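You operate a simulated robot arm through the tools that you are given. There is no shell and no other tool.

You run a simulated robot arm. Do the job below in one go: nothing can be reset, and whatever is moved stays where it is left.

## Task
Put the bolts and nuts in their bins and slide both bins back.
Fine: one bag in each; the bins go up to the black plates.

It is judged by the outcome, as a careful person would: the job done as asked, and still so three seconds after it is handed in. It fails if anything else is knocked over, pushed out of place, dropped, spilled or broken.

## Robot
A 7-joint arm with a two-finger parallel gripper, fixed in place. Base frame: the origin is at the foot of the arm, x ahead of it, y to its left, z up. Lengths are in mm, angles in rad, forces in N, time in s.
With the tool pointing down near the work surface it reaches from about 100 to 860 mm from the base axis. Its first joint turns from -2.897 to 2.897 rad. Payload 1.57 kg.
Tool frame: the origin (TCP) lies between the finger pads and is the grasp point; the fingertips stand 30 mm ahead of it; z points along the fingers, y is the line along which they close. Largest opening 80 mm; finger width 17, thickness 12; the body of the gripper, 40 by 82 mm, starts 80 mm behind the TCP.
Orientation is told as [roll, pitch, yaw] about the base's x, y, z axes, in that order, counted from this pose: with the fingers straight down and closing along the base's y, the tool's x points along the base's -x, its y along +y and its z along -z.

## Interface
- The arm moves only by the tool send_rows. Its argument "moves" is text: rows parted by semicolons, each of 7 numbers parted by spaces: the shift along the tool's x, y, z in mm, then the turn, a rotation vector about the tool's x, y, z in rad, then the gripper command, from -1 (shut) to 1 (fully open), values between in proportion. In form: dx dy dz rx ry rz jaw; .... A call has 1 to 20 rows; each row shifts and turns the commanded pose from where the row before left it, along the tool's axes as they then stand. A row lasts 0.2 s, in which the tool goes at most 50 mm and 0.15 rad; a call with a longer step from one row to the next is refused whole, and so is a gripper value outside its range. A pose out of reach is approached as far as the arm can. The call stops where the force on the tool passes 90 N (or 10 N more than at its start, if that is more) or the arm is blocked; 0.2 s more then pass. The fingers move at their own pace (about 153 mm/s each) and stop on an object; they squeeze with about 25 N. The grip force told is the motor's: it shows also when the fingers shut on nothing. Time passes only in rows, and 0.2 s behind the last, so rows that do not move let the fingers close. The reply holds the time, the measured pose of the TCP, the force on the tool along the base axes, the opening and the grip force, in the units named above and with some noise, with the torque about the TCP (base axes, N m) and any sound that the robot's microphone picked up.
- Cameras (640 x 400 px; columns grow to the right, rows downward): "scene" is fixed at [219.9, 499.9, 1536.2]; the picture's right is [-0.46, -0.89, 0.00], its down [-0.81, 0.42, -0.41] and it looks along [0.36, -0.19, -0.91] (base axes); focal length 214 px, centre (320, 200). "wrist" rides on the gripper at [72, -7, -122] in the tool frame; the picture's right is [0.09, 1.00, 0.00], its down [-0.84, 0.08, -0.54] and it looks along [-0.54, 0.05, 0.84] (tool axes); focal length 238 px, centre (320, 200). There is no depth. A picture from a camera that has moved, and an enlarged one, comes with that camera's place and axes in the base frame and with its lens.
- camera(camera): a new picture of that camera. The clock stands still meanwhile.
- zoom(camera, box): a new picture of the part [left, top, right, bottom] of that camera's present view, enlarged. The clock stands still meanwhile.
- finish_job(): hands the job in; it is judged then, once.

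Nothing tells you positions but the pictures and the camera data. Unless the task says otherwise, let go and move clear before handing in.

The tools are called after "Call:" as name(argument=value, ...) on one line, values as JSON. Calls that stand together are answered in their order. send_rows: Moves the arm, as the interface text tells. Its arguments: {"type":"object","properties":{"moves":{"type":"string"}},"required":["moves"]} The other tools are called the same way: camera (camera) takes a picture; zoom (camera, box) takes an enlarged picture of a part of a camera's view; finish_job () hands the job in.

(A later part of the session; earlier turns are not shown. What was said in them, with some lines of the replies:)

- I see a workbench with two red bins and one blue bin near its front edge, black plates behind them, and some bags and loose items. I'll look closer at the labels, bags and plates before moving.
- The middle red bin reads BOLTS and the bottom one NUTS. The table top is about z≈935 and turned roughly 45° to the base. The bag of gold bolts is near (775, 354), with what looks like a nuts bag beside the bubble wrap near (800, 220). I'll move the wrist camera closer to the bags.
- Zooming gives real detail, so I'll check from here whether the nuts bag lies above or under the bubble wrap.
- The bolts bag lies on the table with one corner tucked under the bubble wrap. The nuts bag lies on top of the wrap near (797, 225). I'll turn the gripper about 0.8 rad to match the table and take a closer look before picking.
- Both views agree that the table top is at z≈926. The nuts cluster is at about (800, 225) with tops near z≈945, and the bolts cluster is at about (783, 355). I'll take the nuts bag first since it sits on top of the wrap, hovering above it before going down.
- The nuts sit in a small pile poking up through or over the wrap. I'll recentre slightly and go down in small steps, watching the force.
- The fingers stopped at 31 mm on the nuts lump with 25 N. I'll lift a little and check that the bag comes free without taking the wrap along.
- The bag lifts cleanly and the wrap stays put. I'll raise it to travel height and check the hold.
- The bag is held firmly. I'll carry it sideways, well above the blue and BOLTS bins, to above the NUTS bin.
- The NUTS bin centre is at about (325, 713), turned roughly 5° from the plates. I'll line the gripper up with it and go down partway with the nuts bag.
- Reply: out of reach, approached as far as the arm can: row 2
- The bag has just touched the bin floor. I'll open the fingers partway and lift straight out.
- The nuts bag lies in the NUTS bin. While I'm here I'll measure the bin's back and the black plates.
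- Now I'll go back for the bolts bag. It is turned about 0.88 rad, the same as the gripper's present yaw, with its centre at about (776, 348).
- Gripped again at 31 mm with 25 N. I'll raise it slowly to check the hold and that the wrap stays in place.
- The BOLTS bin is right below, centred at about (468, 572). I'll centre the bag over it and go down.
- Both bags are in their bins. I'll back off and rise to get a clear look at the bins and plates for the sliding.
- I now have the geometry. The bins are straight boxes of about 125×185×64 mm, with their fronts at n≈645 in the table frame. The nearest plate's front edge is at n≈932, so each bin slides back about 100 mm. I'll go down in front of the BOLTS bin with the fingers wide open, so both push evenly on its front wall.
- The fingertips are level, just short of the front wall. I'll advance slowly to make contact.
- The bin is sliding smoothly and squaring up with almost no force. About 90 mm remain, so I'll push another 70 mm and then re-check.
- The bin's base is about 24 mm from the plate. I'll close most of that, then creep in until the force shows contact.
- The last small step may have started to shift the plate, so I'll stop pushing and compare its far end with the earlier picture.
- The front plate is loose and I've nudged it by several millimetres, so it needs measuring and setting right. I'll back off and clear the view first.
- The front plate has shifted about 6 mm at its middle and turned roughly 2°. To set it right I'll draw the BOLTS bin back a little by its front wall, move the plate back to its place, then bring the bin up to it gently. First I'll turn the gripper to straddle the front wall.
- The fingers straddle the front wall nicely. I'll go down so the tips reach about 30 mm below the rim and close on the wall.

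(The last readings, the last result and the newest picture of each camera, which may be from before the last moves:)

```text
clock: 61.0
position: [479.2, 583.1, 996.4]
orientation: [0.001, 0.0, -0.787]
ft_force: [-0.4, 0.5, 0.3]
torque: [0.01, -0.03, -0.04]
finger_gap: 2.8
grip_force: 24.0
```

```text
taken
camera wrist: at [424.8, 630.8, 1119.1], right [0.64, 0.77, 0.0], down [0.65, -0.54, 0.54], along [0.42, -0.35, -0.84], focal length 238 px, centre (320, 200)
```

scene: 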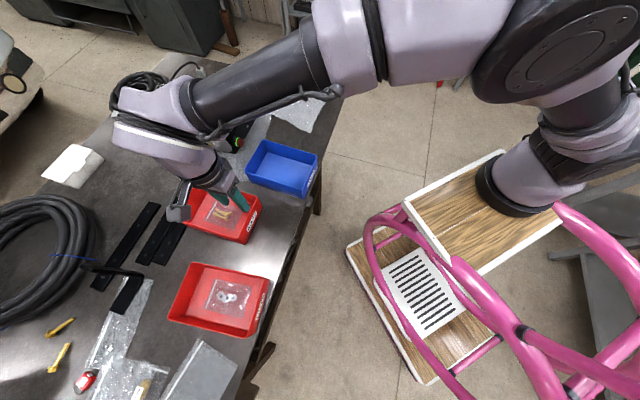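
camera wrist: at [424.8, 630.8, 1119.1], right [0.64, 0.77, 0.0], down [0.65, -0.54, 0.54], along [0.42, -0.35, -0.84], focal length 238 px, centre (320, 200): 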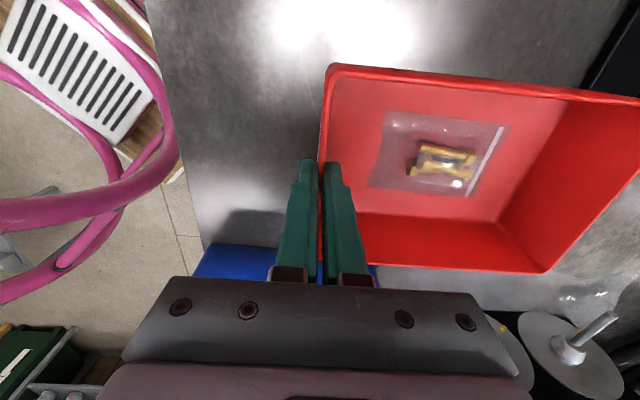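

The wall is held (2.8 mm thick). I'll draw the bin about 14 mm toward the front.

Call:
send_rows(moves="0 -3 0 0 0 0 -1; 0 -4 0 0 0 0 -1; 0 -4 0 0 0 0 -1; 0 -3 0 0 0 0 -1; 0 0 0 0 0 0 -1")

Call:
zoom(camera="scene", box=[80, 180, 240, 280])

```text
clock: 62.2
position: [470.1, 572.4, 995.8]
orientation: [0.0, -0.002, -0.787]
ft_force: [0.6, 0.5, 0.5]
torque: [-0.07, 0.11, -0.05]
finger_gap: 2.5
grip_force: 23.9
```

```text
4.00 times, centred on (160, 230) of scene
camera zoom: at [219.9, 499.9, 1536.2], right [-0.46, -0.89, 0.0], down [-0.81, 0.42, -0.41], along [0.36, -0.19, -0.91], focal length 858 px, centre (960, 80)
```

zoom: 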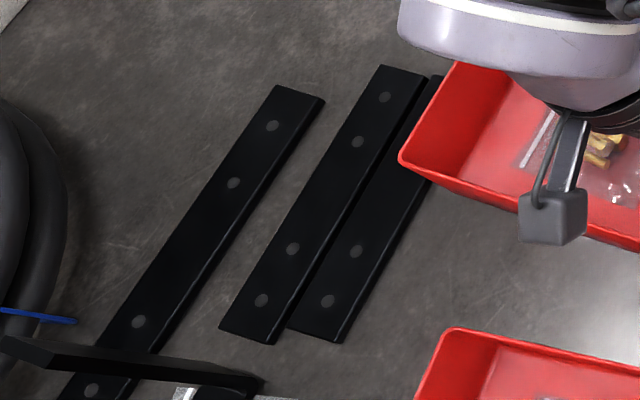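

The plate lies beyond the arm's vertical reach, so trying to drag it could do more harm than good. Its shift is only a few millimetres. I'll ease the gripped bin back to just short of the plate without pressing on it again.

Call:
send_rows(moves="0 3 0 0 0 0 -1; 0 4 0 0 0 0 -1; 0 3 0 0 0 0 -1; 0 0 0 0 0 0 -1; 0 0 0 0 0 0 -1")

Call:
zoom(camera="scene", box=[170, 195, 210, 230])

Call:
zoom(camera="scene", box=[135, 235, 185, 270])

```text
clock: 63.4
position: [477.4, 580.8, 996.5]
orientation: [-0.001, -0.001, -0.785]
ft_force: [0.7, 0.1, 0.7]
torque: [-0.01, 0.07, 0.02]
finger_gap: 2.4
grip_force: 24.2
```

```text
11.43 times, centred on (190, 212) of scene
camera zoom: at [219.9, 499.9, 1536.2], right [-0.46, -0.89, 0.0], down [-0.81, 0.42, -0.41], along [0.36, -0.19, -0.91], focal length 2451 px, centre (1806, 57)
```

zoom: 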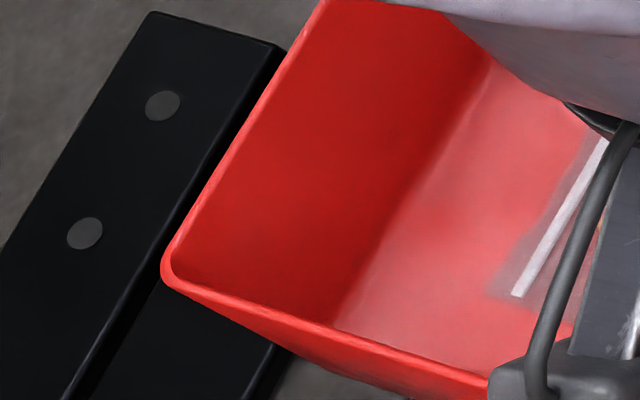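

```text
11.43 times, centred on (160, 252) of scene
camera zoom: at [219.9, 499.9, 1536.2], right [-0.46, -0.89, 0.0], down [-0.81, 0.42, -0.41], along [0.36, -0.19, -0.91], focal length 2451 px, centre (2149, -400)
```

zoom: 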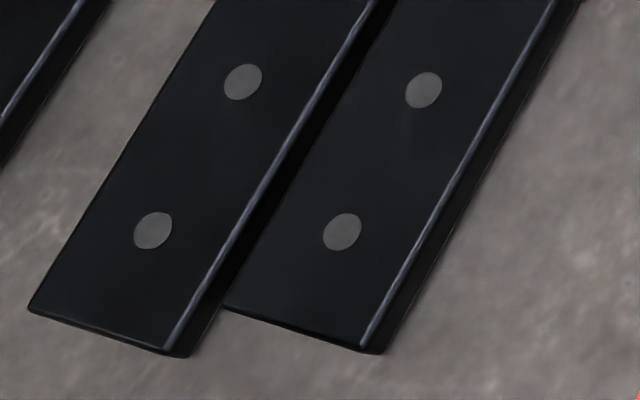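

Call:
send_rows(moves="0 1 0 0 0 0 -1; 0 0.7 0 0 0 0 -1; 0 0 0 0 0 0 -1")

Call:
zoom(camera="scene", box=[175, 205, 205, 230])

Call:
zoom(camera="scene", box=[135, 235, 185, 270])

```text
clock: 64.2
position: [479.3, 583.0, 996.7]
orientation: [0.002, 0.0, -0.786]
ft_force: [-0.9, -1.0, -0.3]
torque: [-0.06, 0.02, -0.02]
finger_gap: 2.5
grip_force: 23.9
```

```text
16.00 times, centred on (190, 218) of scene
camera zoom: at [219.9, 499.9, 1536.2], right [-0.46, -0.89, 0.0], down [-0.81, 0.42, -0.41], along [0.36, -0.19, -0.91], focal length 3432 px, centre (2400, -80)
```

zoom: 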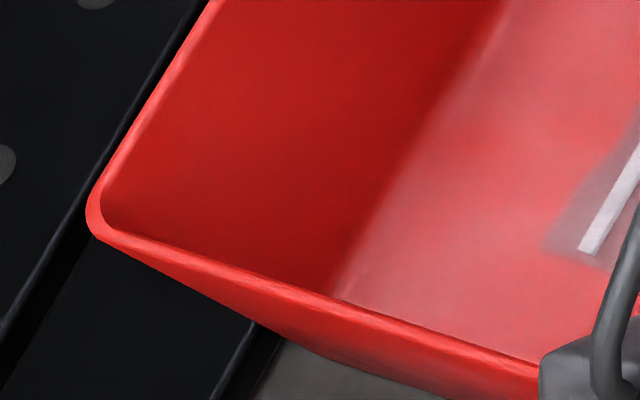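

```text
11.43 times, centred on (160, 252) of scene
camera zoom: at [219.9, 499.9, 1536.2], right [-0.46, -0.89, 0.0], down [-0.81, 0.42, -0.41], along [0.36, -0.19, -0.91], focal length 2451 px, centre (2149, -400)
```

zoom: 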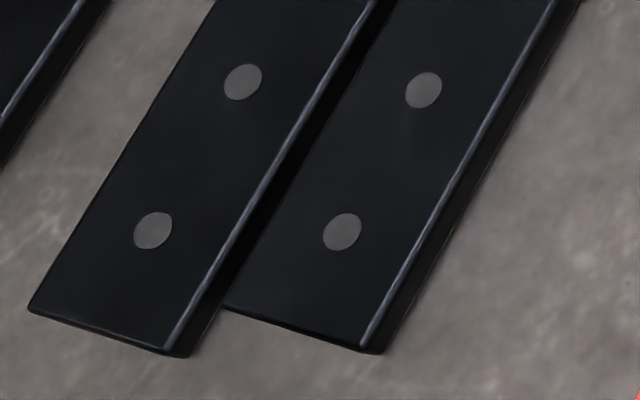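

The BOLTS bin's back edge is now right at the plate, and the plate hasn't moved further. I'll release the wall and rise.

Call:
send_rows(moves="0 0 0 0 0 0 -0.8; 0 0 0 0 0 0 -0.5; 0 0 0 0 0 0 -0.4; 0 0 -20 0 0 0 -0.4; 0 0 -35 0 0 0 -0.4; 0 0 -40 0 0 0 -0.4; 0 0 -20 0 0 0 -0.4; 0 0 0 0 0 0 -0.4")

Call:
camera(camera="wrist")

Call:
zoom(camera="scene", box=[80, 180, 240, 280])

```text
clock: 66.0
position: [478.1, 584.8, 1111.1]
orientation: [0.0, 0.0, -0.786]
ft_force: [0.2, 0.2, 0.6]
torque: [0.02, 0.01, -0.01]
finger_gap: 23.8
grip_force: 0.0
```

```text
taken
camera wrist: at [422.2, 632.3, 1234.9], right [0.64, 0.77, 0.0], down [0.65, -0.54, 0.54], along [0.42, -0.35, -0.84], focal length 238 px, centre (320, 200)
```

wrist: 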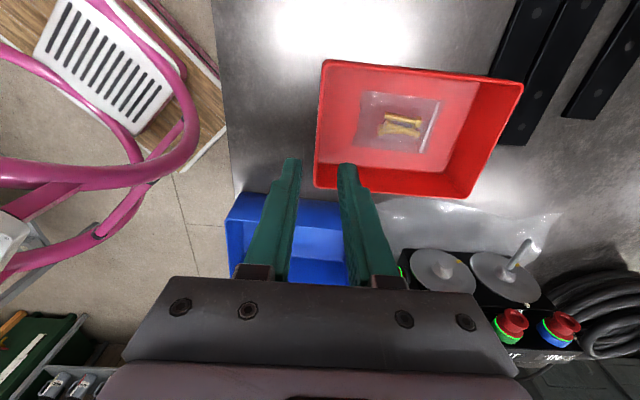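

```text
4.00 times, centred on (160, 230) of scene
camera zoom: at [219.9, 499.9, 1536.2], right [-0.46, -0.89, 0.0], down [-0.81, 0.42, -0.41], along [0.36, -0.19, -0.91], focal length 858 px, centre (960, 80)
```

zoom: 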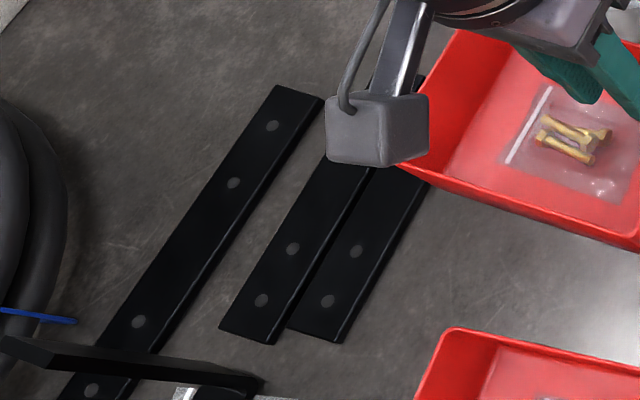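

Call:
zoom(camera="wrist", box=[440, 0, 640, 210])

```text
1.90 times, centred on (540, 105) of wrist
camera zoom: at [422.2, 632.3, 1234.9], right [0.64, 0.77, 0.0], down [0.65, -0.54, 0.54], along [0.42, -0.35, -0.84], focal length 454 px, centre (-99, 381)
```

zoom: 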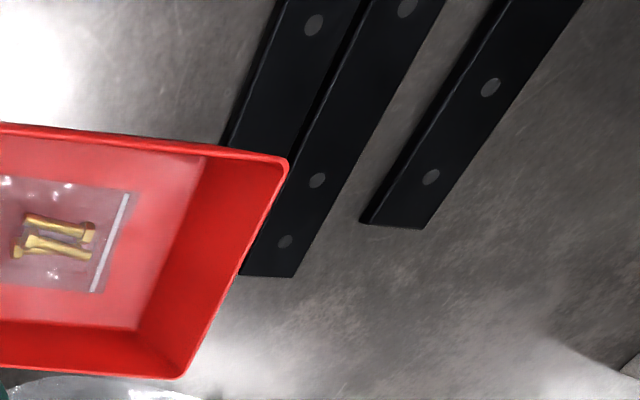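

Now the NUTS bin, using the same gentle method. I'll grip its front wall at about (264, 637), turned to match the bin, then slide and square it up.

Call:
send_rows(moves="37.7 -22.9 0 0 0 0 -0.2; 37.7 -22.9 0 0 0 0 0; 37.7 -22.9 0 0 0 0 0; 37.7 -22.9 0 0 0 0 0; 37.5 -23 0 0 0 0 0; 0 0 0 0 0 -0.1 0; 0 0 0 0 0 0 0")

Call:
camera(camera="wrist")

Call:
camera(camera="scene")

```text
clock: 67.6
position: [265.9, 634.8, 1111.5]
orientation: [0.0, -0.001, -0.686]
ft_force: [-0.1, -0.5, 0.2]
torque: [0.0, -0.01, 0.0]
finger_gap: 40.0
grip_force: 0.0
```

```text
taken
camera wrist: at [205.2, 675.9, 1235.3], right [0.56, 0.83, 0.0], down [0.7, -0.47, 0.54], along [0.45, -0.3, -0.84], focal length 238 px, centre (320, 200)
```

wrist: 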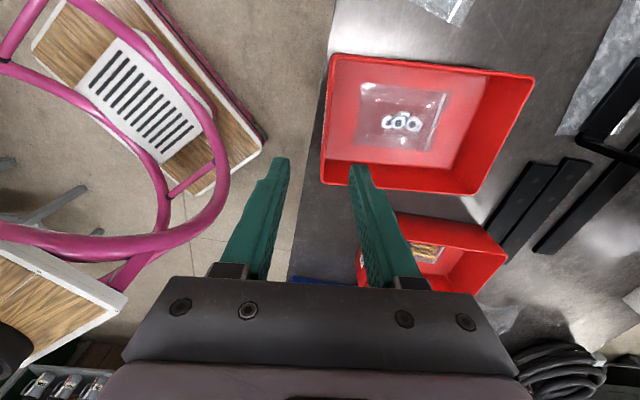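

```text
taken
```

scene: 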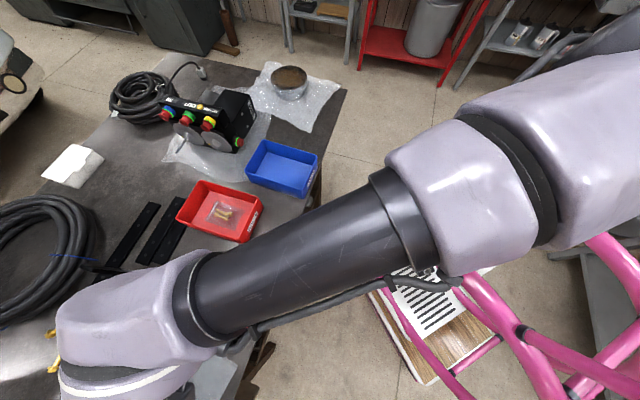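

Call:
send_rows(moves="1 4 0 0 0 0 0; 0 0 40 0 0 0 0; 0 0 40 0 0 0 0; 0 0 33 0 0 0 0; 0 0 0 0 0 0 0")

Call:
camera(camera="wrist")

```text
clock: 68.8
position: [265.5, 639.2, 995.0]
orientation: [0.0, 0.001, -0.687]
ft_force: [0.1, 0.7, -0.7]
torque: [-0.01, 0.03, -0.02]
finger_gap: 39.7
grip_force: 0.0
```

```text
taken
camera wrist: at [205.7, 680.4, 1118.4], right [0.56, 0.83, 0.0], down [0.7, -0.47, 0.54], along [0.45, -0.3, -0.84], focal length 238 px, centre (320, 200)
```

wrist: 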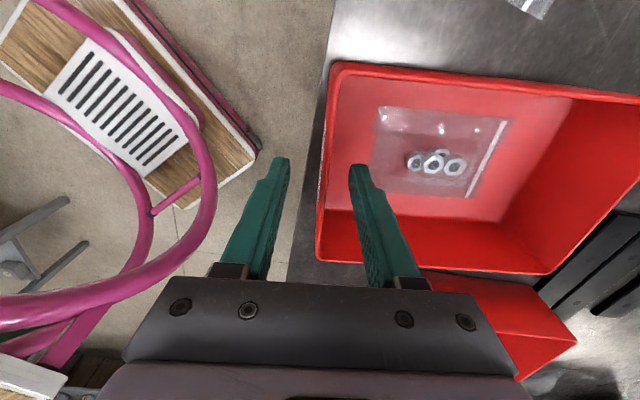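

Call:
send_rows(moves="0 0 0 0 0 0 -0.5; 0 0 0 0 0 0 -0.85; 0 0 0 0 0 0 -1; 0 0 0 0 0 0 -1; 0 0 0 0 0 0 -1")

Call:
camera(camera="wrist")

```text
clock: 70.0
position: [264.7, 638.9, 995.2]
orientation: [-0.001, -0.001, -0.686]
ft_force: [1.5, 0.7, 0.9]
torque: [0.03, -0.01, -0.02]
finger_gap: 2.6
grip_force: 24.0
```

```text
taken
camera wrist: at [205.8, 680.4, 1118.7], right [0.56, 0.83, 0.0], down [0.7, -0.47, 0.54], along [0.45, -0.3, -0.84], focal length 238 px, centre (320, 200)
```

wrist: 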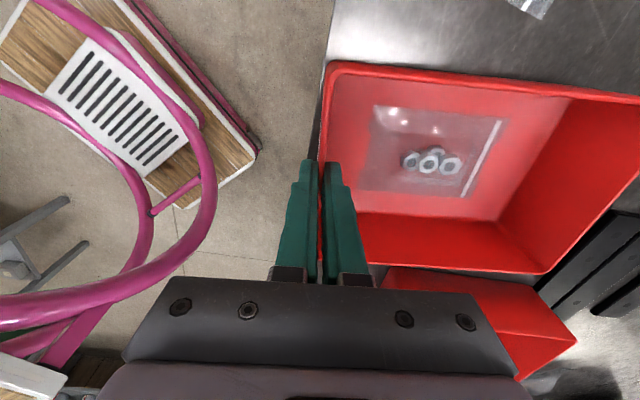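

Gripped. I'll slide the bin back while turning it gradually square, then pause well before the plate.

Call:
send_rows(moves="-0.8 5 0 0 0 0.01 -1; -0.7 6 0 0 0 0.01 -1; -0.7 6 0 0 0 0.01 -1; -0.6 6 0 0 0 0.01 -1; -0.5 6 0 0 0 0.01 -1; -0.5 6 0 0 0 0.01 -1; -0.4 6 0 0 0 0.01 -1; -0.4 6 0 0 0 0.01 -1; -0.3 6 0 0 0 0.01 -1; -0.2 6 0 0 0 0.01 -1; 0 7 0 0 0 0 -1; 0 7 0 0 0 0 -1; 0 6 0 0 0 0 -1; 0 0 0 0 0 0 -1")

Call:
camera(camera="wrist")

Call:
camera(camera="scene")

```text
clock: 73.0
position: [323.3, 693.0, 997.6]
orientation: [0.001, 0.001, -0.787]
ft_force: [-0.4, 0.1, -2.8]
torque: [-0.19, 0.18, -0.02]
finger_gap: 2.6
grip_force: 24.0
```

```text
taken
camera wrist: at [268.1, 740.6, 1121.5], right [0.64, 0.77, 0.0], down [0.65, -0.54, 0.54], along [0.42, -0.35, -0.84], focal length 238 px, centre (320, 200)
```

wrist: 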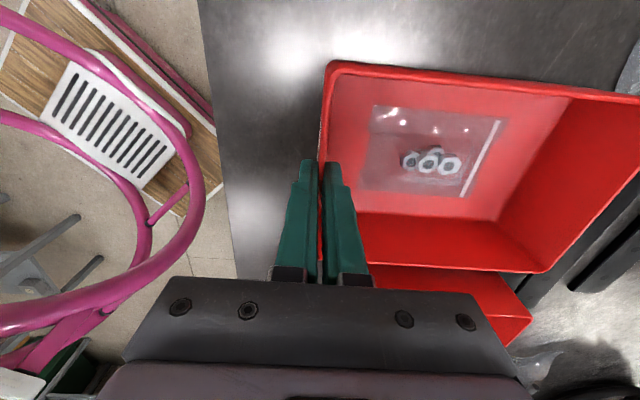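

```text
taken
```

scene: 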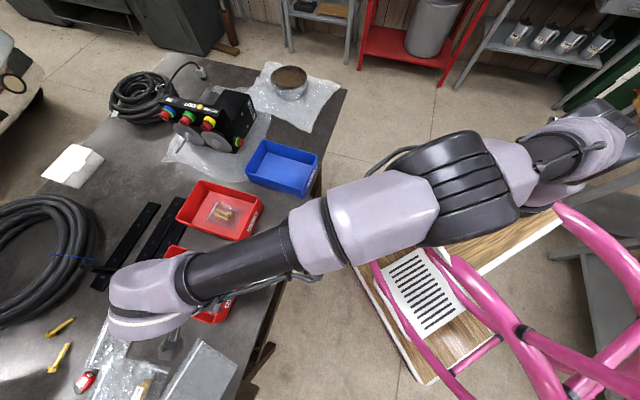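

Call:
zoom(camera="wrist", box=[480, 80, 640, 340])

Call:
zoom(camera="scene", box=[90, 190, 250, 330])

```text
1.54 times, centred on (560, 210) of wrist
camera zoom: at [268.1, 740.6, 1121.5], right [0.64, 0.77, 0.0], down [0.65, -0.54, 0.54], along [0.42, -0.35, -0.84], focal length 367 px, centre (-49, 185)
```

zoom: 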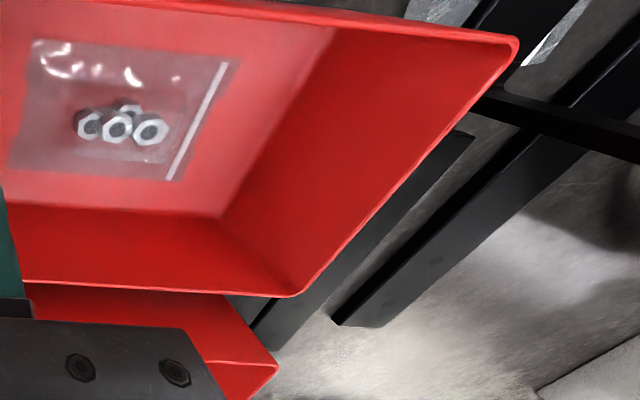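

```text
2.86 times, centred on (170, 260) of scene
camera zoom: at [219.9, 499.9, 1536.2], right [-0.46, -0.89, 0.0], down [-0.81, 0.42, -0.41], along [0.36, -0.19, -0.91], focal length 613 px, centre (749, 29)
```

zoom: 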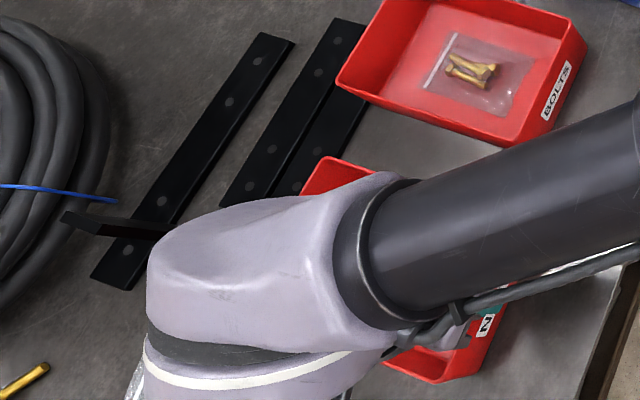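

Call:
send_rows(moves="0 4 0 0 0 0 -1; 0 5 0 0 0 0 -1; 0 5 0 0 0 0 -1; 0 3 0 0 0 0 -1; 0 2 0 0 0 0 -1; 0 0 0 0 0 0 -1")

Call:
zoom(camera="wrist", box=[480, 40, 640, 300])

Call:
zoom(camera="scene", box=[140, 220, 190, 260])

```text
clock: 74.4
position: [337.3, 706.0, 997.5]
orientation: [0.001, 0.0, -0.785]
ft_force: [-0.4, -0.6, -2.7]
torque: [-0.18, 0.18, 0.01]
finger_gap: 2.7
grip_force: 24.1
```

```text
1.54 times, centred on (560, 170) of wrist
camera zoom: at [281.5, 753.8, 1121.5], right [0.64, 0.77, 0.0], down [0.65, -0.54, 0.54], along [0.42, -0.35, -0.84], focal length 367 px, centre (-49, 246)
```

zoom: 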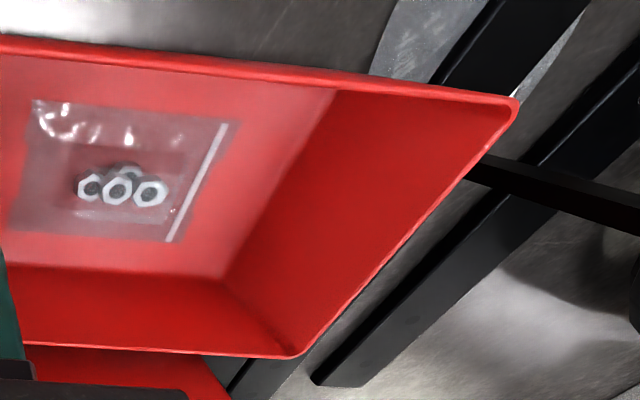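

```text
10.00 times, centred on (165, 240) of scene
camera zoom: at [219.9, 499.9, 1536.2], right [-0.46, -0.89, 0.0], down [-0.81, 0.42, -0.41], along [0.36, -0.19, -0.91], focal length 2145 px, centre (1870, -200)
```

zoom: 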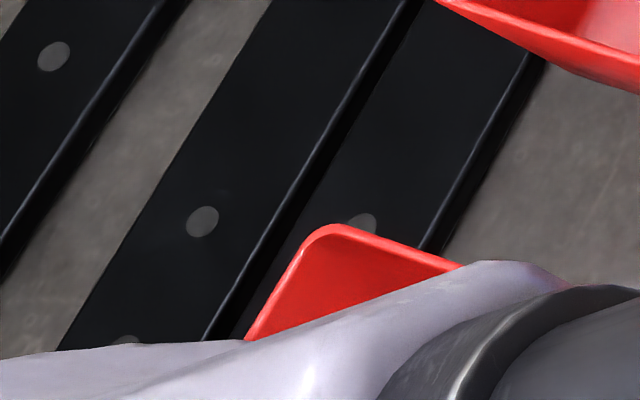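

Call:
send_rows(moves="0 0 1 0 0 0 -1; 0 0 1 0 0 0 -1; 0 0 0 0 0 0 -1")

```text
clock: 75.2
position: [336.9, 707.0, 995.5]
orientation: [0.0, 0.001, -0.785]
ft_force: [-0.3, -0.7, -2.5]
torque: [-0.09, 0.16, 0.01]
finger_gap: 2.7
grip_force: 23.6
```

Call:
send_rows(moves="0 0 1 0 0 0 -1; 0 0 0 0 0 0 -1")

Call:
send_rows(moves="0 0 1 0 0 0 -1; 0 0 0 0 0 0 -1")

```text
clock: 75.8
position: [337.8, 706.6, 996.0]
orientation: [0.0, 0.0, -0.785]
ft_force: [0.5, -0.3, -0.9]
torque: [-0.01, 0.01, 0.01]
finger_gap: 2.5
grip_force: 23.4
```

```text
clock: 76.4
position: [336.4, 707.4, 996.3]
orientation: [0.001, 0.001, -0.784]
ft_force: [0.3, -1.0, 4.3]
torque: [-0.22, -0.15, 0.0]
finger_gap: 2.4
grip_force: 23.8
```

The bin had been riding slightly above the table and is now down on it. I'll ease off the pressure and continue in small steps.

Call:
send_rows(moves="0 0 -0.6 0 0 0 -1; 0 3 0 0 0 0 -1; 0 3 0 0 0 0 -1; 0 2 0 0 0 0 -1; 0 0 0 0 0 0 -1")

Call:
zoom(camera="scene", box=[140, 220, 190, 260])

Call:
zoom(camera="wrist", box=[500, 60, 640, 290])

```text
clock: 77.6
position: [342.6, 711.5, 995.0]
orientation: [-0.001, 0.0, -0.785]
ft_force: [-1.3, -1.2, 2.9]
torque: [0.16, 0.15, -0.04]
finger_gap: 2.6
grip_force: 24.6
```

```text
10.00 times, centred on (165, 240) of scene
camera zoom: at [219.9, 499.9, 1536.2], right [-0.46, -0.89, 0.0], down [-0.81, 0.42, -0.41], along [0.36, -0.19, -0.91], focal length 2145 px, centre (1870, -200)
```

zoom: 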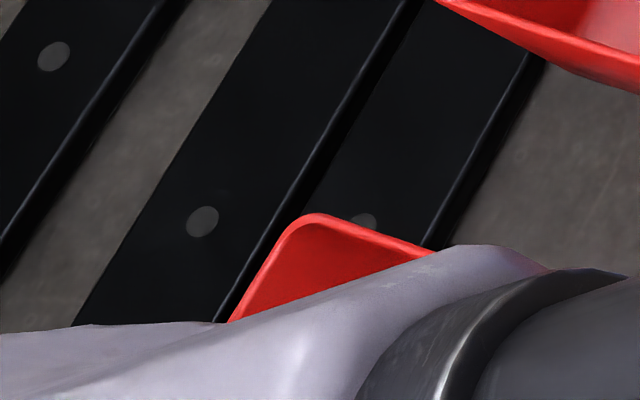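

```text
1.74 times, centred on (570, 175) of wrist
camera zoom: at [287.5, 758.9, 1118.7], right [0.64, 0.77, 0.0], down [0.65, -0.54, 0.54], along [0.42, -0.35, -0.84], focal length 414 px, centre (-115, 244)
```

zoom: 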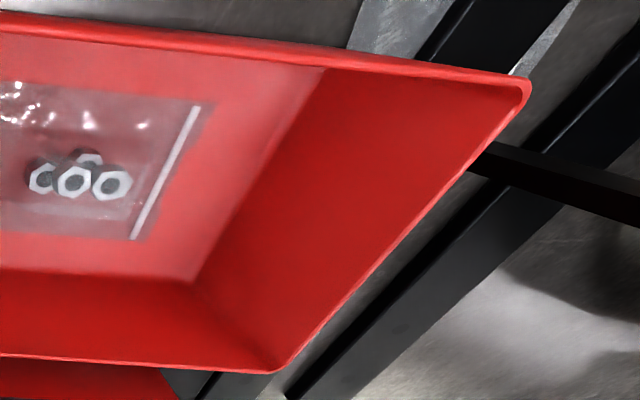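

Call:
send_rows(moves="0 2 0 0 0 0 -1; 0 2 0 0 0 0 -1; 0 0 0 0 0 0 -1")

Call:
zoom(camera="scene", box=[140, 220, 190, 260])

```text
clock: 78.4
position: [345.6, 714.3, 995.2]
orientation: [0.0, -0.002, -0.784]
ft_force: [-2.3, -1.5, 5.6]
torque: [0.0, 0.08, 0.06]
finger_gap: 2.4
grip_force: 24.4
```

```text
10.00 times, centred on (165, 240) of scene
camera zoom: at [219.9, 499.9, 1536.2], right [-0.46, -0.89, 0.0], down [-0.81, 0.42, -0.41], along [0.36, -0.19, -0.91], focal length 2145 px, centre (1870, -200)
```

zoom: 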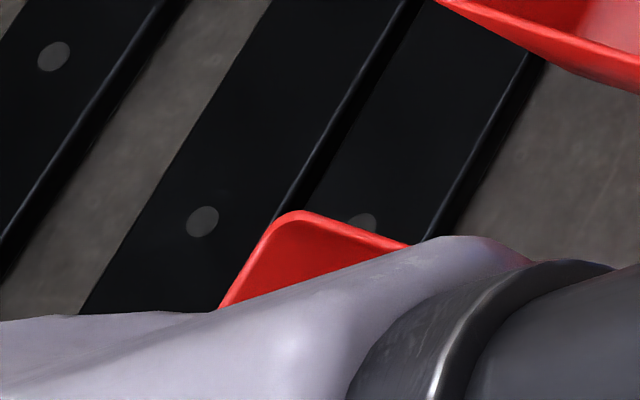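

The NUTS bin's back is now a millimetre or two from the plate, and the plate hasn't moved. I'll release the wall and rise.

Call:
send_rows(moves="0 0 -0.6 0 0 0 -1; 0 0 0 0 0 0 -0.8; 0 0 0 0 0 0 -0.5; 0 0 0 0 0 0 -0.4; 0 0 -15 0 0 0 -0.4; 0 0 -30 0 0 0 -0.4; 0 -10 -35 0 0 0 -0.4; 0 -15 -30 0 0 0 -0.4; 0 0 0 0 0 0 -0.4")

Call:
camera(camera="wrist")

```text
clock: 80.4
position: [329.0, 696.2, 1103.5]
orientation: [-0.001, -0.001, -0.784]
ft_force: [-0.7, -0.3, 0.5]
torque: [-0.07, 0.0, 0.05]
finger_gap: 24.2
grip_force: 0.0
```

```text
taken
camera wrist: at [274.2, 743.2, 1227.1], right [0.64, 0.77, 0.0], down [0.65, -0.54, 0.54], along [0.42, -0.35, -0.84], focal length 238 px, centre (320, 200)
```

wrist: 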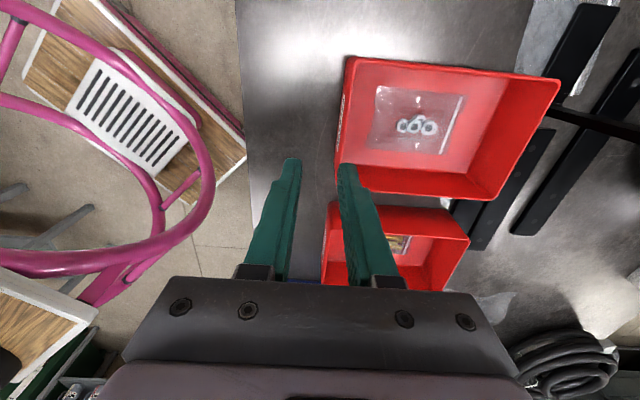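

Call:
send_rows(moves="0 -35 -25 0 0 0 -0.4; 0 -35 -25 0 0 0 -0.4; 0 -35 -25 0 0 0 -0.4; -45 0 0 0 0 0 -0.4; -45 0 0 0 0 0 -0.4; -45 0 0 0 0 0 -0.4; -45 0 0 0 0 0 -0.4; -45 0 0 0 0 0 -0.4; -45 0 0 0 0 0 -0.4; -45 0 0 0 0 0 -0.4; -45 0 0 0 0 0 -0.4; 0 0 0 0 0 0 -0.4")

Call:
camera(camera="scene")

Call:
zoom(camera="scene", box=[80, 180, 240, 280])

Call:
zoom(camera="scene", box=[100, 220, 260, 320])

```text
clock: 83.0
position: [507.9, 368.5, 1182.7]
orientation: [0.001, 0.001, -0.784]
ft_force: [-0.5, -0.2, -0.3]
torque: [0.02, -0.02, 0.02]
finger_gap: 24.0
grip_force: 0.2
```

```text
taken
```

scene: 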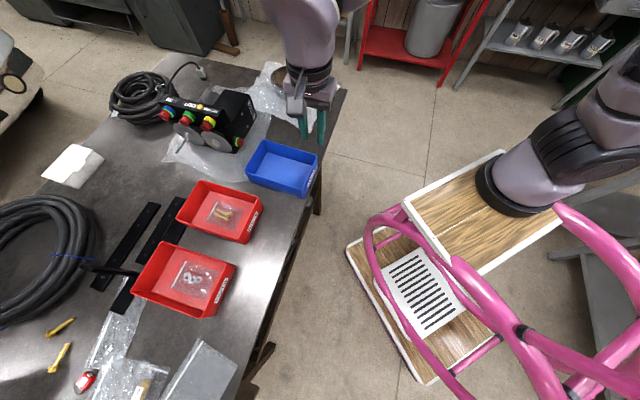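

```text
4.00 times, centred on (160, 230) of scene
camera zoom: at [219.9, 499.9, 1536.2], right [-0.46, -0.89, 0.0], down [-0.81, 0.42, -0.41], along [0.36, -0.19, -0.91], focal length 858 px, centre (960, 80)
```

zoom: 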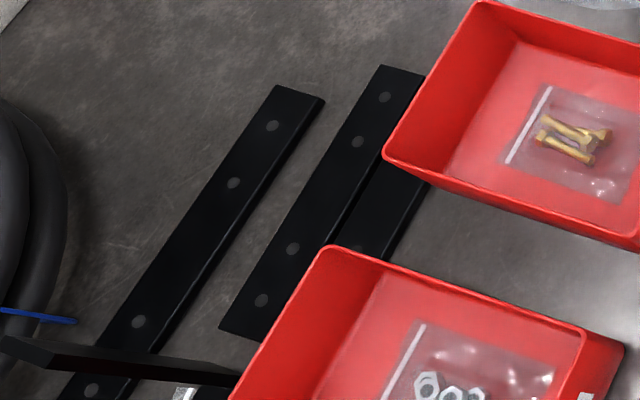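

```text
4.00 times, centred on (180, 270) of scene
camera zoom: at [219.9, 499.9, 1536.2], right [-0.46, -0.89, 0.0], down [-0.81, 0.42, -0.41], along [0.36, -0.19, -0.91], focal length 858 px, centre (880, -80)
```

zoom: 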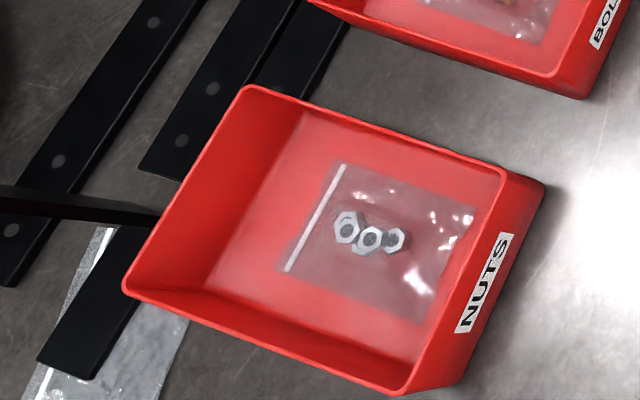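

Call:
zoom(camera="scene", box=[150, 215, 200, 255])

Call:
zoom(camera="scene", box=[95, 260, 165, 315])

Call:
camera(camera="wrist")

```text
10.00 times, centred on (175, 235) of scene
camera zoom: at [219.9, 499.9, 1536.2], right [-0.46, -0.89, 0.0], down [-0.81, 0.42, -0.41], along [0.36, -0.19, -0.91], focal length 2145 px, centre (1770, -150)
```

zoom: 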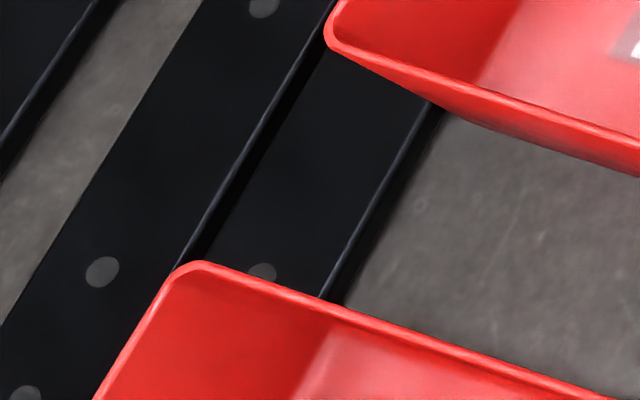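

```text
7.27 times, centred on (130, 288) of scene
camera zoom: at [219.9, 499.9, 1536.2], right [-0.46, -0.89, 0.0], down [-0.81, 0.42, -0.41], along [0.36, -0.19, -0.91], focal length 1560 px, centre (1702, -436)
```

zoom: 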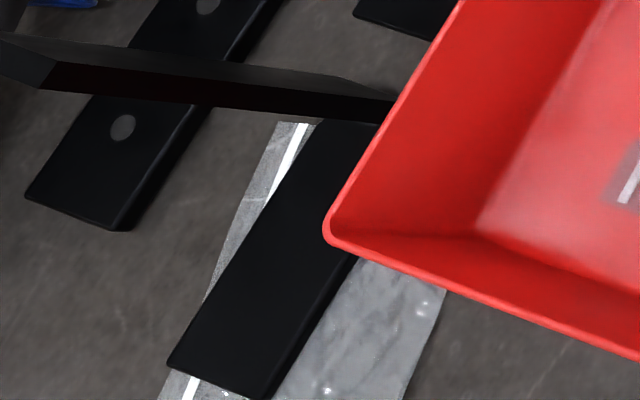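

```text
taken
camera wrist: at [452.4, 415.2, 1305.6], right [0.64, 0.77, 0.0], down [0.65, -0.54, 0.54], along [0.42, -0.35, -0.84], focal length 238 px, centre (320, 200)
```

wrist: 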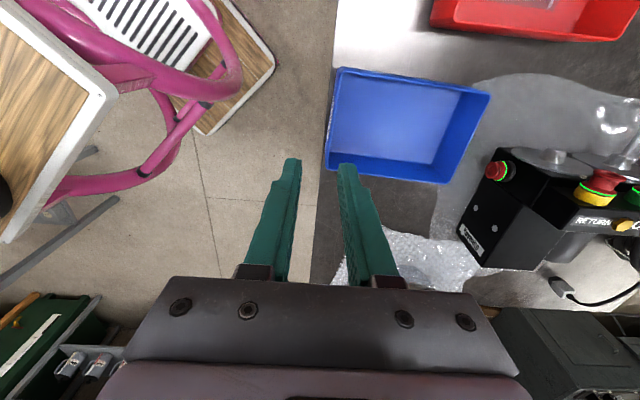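

Both bins stand square at the black plates with their own bag inside: bolts in BOLTS, nuts in NUTS. The blue bin, bubble wrap, pot, bracket and other bags look unmoved. The front plate did shift about 6 mm when I first pushed the BOLTS bin up, and I couldn't reach it to set it back. The arm is clear with nothing held, so I'm handing in.

Call:
finish_job()

```text
The job is handed in.
```

The job is handed in. The bolts bag is in the BOLTS bin, the nuts bag is in the NUTS bin, and both bins are slid back to the front black plate.

- **Front black plate:** it is loose, and my first push with the BOLTS bin moved it. Its middle shifted about 6 mm and it turned roughly 2°. It lies beyond the arm's vertical reach, so I left it there rather than risk disturbing more.
- **Fit against the plate:** I brought both bins up gently after that without moving the plate again. By my measurements they stand within a millimetre or two of it.
- **Other items:** the blue bin, bubble wrap, pot, bracket and other bags looked unmoved in the last pictures. The gripper is empty and clear of the table.
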